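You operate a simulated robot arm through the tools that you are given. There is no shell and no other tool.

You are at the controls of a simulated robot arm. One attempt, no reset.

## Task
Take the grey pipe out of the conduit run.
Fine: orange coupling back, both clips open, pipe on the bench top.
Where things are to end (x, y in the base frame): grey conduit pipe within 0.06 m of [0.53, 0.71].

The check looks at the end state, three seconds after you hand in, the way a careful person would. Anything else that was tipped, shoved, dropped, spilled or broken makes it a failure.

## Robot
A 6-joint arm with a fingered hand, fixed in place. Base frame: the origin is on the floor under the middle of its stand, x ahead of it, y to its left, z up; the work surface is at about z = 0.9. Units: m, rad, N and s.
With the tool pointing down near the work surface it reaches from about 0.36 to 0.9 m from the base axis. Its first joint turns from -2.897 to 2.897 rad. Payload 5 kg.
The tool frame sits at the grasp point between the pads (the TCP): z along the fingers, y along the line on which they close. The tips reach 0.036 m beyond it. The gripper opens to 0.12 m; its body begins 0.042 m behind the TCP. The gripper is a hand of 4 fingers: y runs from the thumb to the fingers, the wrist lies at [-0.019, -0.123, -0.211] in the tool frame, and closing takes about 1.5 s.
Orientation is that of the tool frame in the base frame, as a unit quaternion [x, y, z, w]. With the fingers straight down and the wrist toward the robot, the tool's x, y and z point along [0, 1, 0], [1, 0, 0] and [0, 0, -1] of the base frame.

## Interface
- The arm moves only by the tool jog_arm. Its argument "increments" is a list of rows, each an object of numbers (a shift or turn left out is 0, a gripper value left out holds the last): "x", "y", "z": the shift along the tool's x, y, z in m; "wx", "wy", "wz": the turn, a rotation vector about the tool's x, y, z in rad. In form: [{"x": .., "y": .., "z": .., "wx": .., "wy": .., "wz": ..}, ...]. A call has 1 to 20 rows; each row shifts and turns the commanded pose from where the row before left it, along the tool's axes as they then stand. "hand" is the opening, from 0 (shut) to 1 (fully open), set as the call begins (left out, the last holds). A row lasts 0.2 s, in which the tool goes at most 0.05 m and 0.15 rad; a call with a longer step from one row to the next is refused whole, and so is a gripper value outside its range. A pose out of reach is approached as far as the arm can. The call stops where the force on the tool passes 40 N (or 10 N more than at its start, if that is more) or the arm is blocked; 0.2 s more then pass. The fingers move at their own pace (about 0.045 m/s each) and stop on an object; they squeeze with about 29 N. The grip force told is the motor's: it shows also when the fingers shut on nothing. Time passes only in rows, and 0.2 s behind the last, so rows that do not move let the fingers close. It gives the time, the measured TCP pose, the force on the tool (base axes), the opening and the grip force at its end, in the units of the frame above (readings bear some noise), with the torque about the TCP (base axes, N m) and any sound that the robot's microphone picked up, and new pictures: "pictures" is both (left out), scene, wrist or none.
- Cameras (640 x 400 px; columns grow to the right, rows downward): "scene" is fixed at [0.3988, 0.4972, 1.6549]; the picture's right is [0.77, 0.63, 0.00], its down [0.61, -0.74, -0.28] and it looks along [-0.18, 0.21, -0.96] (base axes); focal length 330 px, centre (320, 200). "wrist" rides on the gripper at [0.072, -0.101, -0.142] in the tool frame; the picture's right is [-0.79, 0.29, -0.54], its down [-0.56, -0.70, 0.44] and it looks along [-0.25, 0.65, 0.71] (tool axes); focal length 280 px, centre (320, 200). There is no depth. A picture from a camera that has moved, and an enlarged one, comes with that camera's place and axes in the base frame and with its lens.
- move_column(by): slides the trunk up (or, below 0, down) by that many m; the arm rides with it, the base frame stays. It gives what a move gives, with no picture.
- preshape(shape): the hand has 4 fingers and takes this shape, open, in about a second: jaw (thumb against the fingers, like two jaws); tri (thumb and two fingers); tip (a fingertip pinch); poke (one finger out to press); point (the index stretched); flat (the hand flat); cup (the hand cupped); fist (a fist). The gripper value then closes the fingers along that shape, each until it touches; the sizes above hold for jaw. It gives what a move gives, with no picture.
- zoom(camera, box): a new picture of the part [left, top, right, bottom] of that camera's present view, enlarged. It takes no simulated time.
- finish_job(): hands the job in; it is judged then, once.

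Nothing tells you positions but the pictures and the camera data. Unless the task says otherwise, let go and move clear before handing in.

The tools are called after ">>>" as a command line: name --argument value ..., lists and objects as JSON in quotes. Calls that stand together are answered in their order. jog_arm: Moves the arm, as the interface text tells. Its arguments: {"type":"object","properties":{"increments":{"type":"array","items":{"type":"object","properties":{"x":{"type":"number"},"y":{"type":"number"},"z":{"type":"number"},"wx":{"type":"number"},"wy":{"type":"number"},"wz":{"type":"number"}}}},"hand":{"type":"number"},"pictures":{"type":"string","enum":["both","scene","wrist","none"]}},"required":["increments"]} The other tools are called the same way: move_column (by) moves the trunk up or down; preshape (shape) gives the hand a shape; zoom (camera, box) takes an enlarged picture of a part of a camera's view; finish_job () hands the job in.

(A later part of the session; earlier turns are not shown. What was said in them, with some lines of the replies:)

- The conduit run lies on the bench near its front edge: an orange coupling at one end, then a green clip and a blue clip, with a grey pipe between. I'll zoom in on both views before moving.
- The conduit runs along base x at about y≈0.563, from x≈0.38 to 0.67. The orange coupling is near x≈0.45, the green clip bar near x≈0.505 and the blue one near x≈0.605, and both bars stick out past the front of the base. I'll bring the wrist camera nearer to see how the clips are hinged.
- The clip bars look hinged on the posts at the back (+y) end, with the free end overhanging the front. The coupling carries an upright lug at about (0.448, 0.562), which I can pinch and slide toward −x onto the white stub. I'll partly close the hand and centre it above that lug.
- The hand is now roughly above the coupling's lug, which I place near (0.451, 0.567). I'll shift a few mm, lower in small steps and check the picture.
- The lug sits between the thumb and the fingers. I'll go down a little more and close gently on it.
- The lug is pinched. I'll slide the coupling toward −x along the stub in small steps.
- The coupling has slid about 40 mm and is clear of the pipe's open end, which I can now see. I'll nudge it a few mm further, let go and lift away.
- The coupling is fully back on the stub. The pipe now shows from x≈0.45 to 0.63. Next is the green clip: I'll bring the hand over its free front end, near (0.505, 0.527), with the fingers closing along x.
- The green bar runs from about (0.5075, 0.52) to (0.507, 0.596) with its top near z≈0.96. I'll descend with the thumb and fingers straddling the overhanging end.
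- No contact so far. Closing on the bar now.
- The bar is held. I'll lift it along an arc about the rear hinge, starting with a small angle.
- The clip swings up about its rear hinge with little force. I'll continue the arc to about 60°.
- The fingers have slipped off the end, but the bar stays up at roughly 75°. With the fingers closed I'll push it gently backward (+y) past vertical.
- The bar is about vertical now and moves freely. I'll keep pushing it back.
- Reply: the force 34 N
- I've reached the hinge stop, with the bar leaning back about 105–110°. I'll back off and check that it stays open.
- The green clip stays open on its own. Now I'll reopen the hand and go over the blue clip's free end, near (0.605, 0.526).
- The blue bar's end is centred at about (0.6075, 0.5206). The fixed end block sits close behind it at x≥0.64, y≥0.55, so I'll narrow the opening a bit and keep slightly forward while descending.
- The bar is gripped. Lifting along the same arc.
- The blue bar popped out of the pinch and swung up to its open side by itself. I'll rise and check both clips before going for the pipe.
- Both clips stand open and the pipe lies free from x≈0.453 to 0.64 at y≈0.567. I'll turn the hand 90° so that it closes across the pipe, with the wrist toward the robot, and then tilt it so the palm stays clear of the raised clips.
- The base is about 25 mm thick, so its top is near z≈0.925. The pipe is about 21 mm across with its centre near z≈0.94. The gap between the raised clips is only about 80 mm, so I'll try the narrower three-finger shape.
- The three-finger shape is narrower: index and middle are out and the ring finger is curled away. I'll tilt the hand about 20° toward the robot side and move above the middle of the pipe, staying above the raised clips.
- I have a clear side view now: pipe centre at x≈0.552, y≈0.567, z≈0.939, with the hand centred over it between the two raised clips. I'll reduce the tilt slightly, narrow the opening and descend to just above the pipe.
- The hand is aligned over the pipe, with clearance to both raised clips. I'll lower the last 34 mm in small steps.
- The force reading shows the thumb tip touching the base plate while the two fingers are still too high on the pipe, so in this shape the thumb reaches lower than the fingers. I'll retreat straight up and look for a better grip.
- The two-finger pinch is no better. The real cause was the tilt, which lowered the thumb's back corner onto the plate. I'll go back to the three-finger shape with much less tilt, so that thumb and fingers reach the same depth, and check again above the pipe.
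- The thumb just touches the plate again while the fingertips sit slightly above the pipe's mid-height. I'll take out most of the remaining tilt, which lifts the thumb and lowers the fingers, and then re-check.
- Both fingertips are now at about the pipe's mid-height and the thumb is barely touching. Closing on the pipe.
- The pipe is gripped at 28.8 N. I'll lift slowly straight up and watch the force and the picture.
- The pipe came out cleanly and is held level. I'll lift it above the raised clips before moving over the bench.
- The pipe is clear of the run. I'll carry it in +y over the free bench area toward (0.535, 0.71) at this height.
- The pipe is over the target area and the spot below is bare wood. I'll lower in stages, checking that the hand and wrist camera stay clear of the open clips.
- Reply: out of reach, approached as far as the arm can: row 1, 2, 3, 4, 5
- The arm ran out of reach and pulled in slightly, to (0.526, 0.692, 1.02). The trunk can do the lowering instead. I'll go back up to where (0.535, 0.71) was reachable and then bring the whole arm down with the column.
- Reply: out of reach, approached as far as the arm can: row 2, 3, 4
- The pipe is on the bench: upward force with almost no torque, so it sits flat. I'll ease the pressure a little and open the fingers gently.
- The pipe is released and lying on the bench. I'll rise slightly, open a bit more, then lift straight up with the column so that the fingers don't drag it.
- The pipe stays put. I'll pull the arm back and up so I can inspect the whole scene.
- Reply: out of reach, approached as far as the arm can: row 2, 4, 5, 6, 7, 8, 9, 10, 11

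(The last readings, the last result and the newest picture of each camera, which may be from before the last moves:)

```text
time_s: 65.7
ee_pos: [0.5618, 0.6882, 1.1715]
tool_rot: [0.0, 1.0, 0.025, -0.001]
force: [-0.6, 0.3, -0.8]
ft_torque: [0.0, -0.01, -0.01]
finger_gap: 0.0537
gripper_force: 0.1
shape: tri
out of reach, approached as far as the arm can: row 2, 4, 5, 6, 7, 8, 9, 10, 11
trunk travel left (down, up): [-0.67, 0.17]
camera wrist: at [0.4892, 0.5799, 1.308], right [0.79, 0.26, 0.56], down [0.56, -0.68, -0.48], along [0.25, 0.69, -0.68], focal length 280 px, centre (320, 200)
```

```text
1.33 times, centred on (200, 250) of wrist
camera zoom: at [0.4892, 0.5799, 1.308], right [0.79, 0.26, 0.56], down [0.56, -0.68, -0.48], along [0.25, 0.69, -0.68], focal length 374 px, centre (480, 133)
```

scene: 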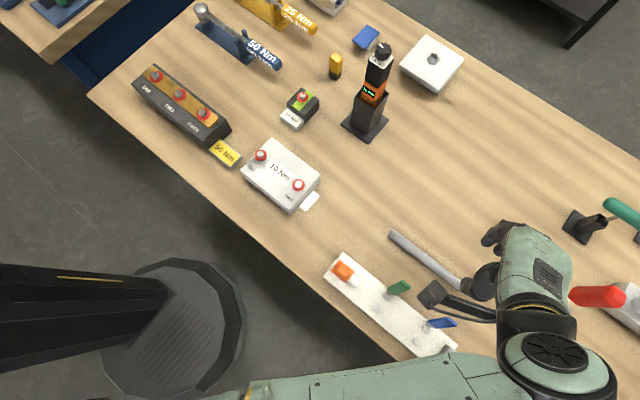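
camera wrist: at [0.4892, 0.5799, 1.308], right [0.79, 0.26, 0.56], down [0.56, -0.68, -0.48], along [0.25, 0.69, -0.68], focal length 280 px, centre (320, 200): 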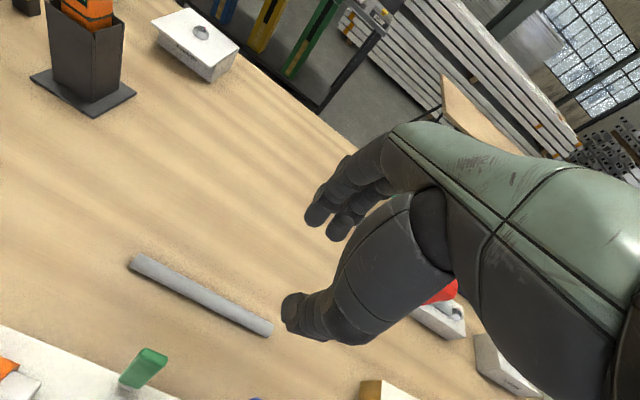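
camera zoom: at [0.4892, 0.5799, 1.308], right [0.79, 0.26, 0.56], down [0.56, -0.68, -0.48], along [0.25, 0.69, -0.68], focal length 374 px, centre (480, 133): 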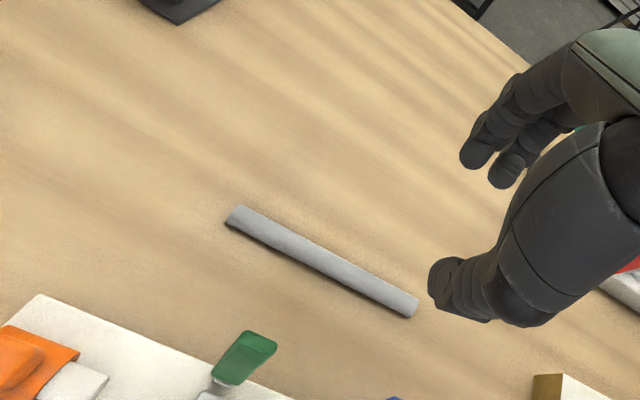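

The pipe lies at about (0.538, 0.71) and is not moving, both clips stand open and the coupling is back on its stub. I'll take one last close look before handing in.

>>> zoom --camera "scene" --box '[320, 220, 480, 370]'

>>> zoom --camera "scene" --box '[0, 0, 640, 400]'

```text
2.67 times, centred on (400, 295) of scene
camera zoom: at [0.3988, 0.4972, 1.6549], right [0.77, 0.63, 0.0], down [0.61, -0.74, -0.28], along [-0.18, 0.21, -0.96], focal length 879 px, centre (107, -53)
```

zoom: 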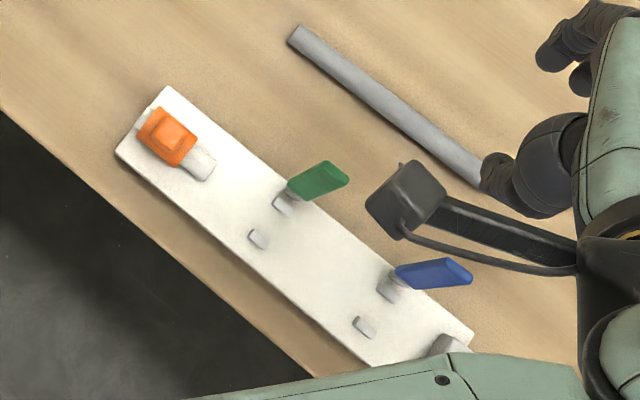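

```text
1.00 times, centred on (320, 200) of scene (not enlarged: the box is as wide or as high as the picture)
camera zoom: at [0.3988, 0.4972, 1.6549], right [0.77, 0.63, 0.0], down [0.61, -0.74, -0.28], along [-0.18, 0.21, -0.96], focal length 330 px, centre (320, 200)
```

zoom: 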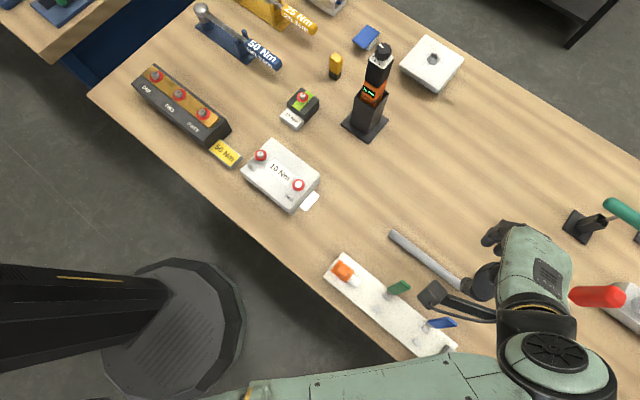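

All three conditions look met: coupling back, both clips open, and the pipe resting on the bench within about 1 cm of the target. The base and the other items have not moved, and the hand is empty and well clear, so I'm handing in.

>>> finish_job

```text
The job is handed in.
```

The grey pipe is out of the conduit run and lying on the bench top at about (0.538, 0.71), roughly 1 cm from the target. I've handed the job in, and no verdict has come back yet.

- **Coupling:** the orange coupling is back on the white stub, about 46 mm from where it started and clear of the pipe.
- **Clips:** both the green and blue clips stand open past vertical. The blue one slipped out of my grip while lifting and swung open by itself, and it has stayed open.
- **Surroundings:** the conduit base has not moved, and the other bench items I can see look undisturbed.
- **Arm:** the hand is empty and about 0.2 m above the pipe. My last retreat move ran out of reach, so the arm stopped above and beside the pipe instead of pulling back toward the robot.
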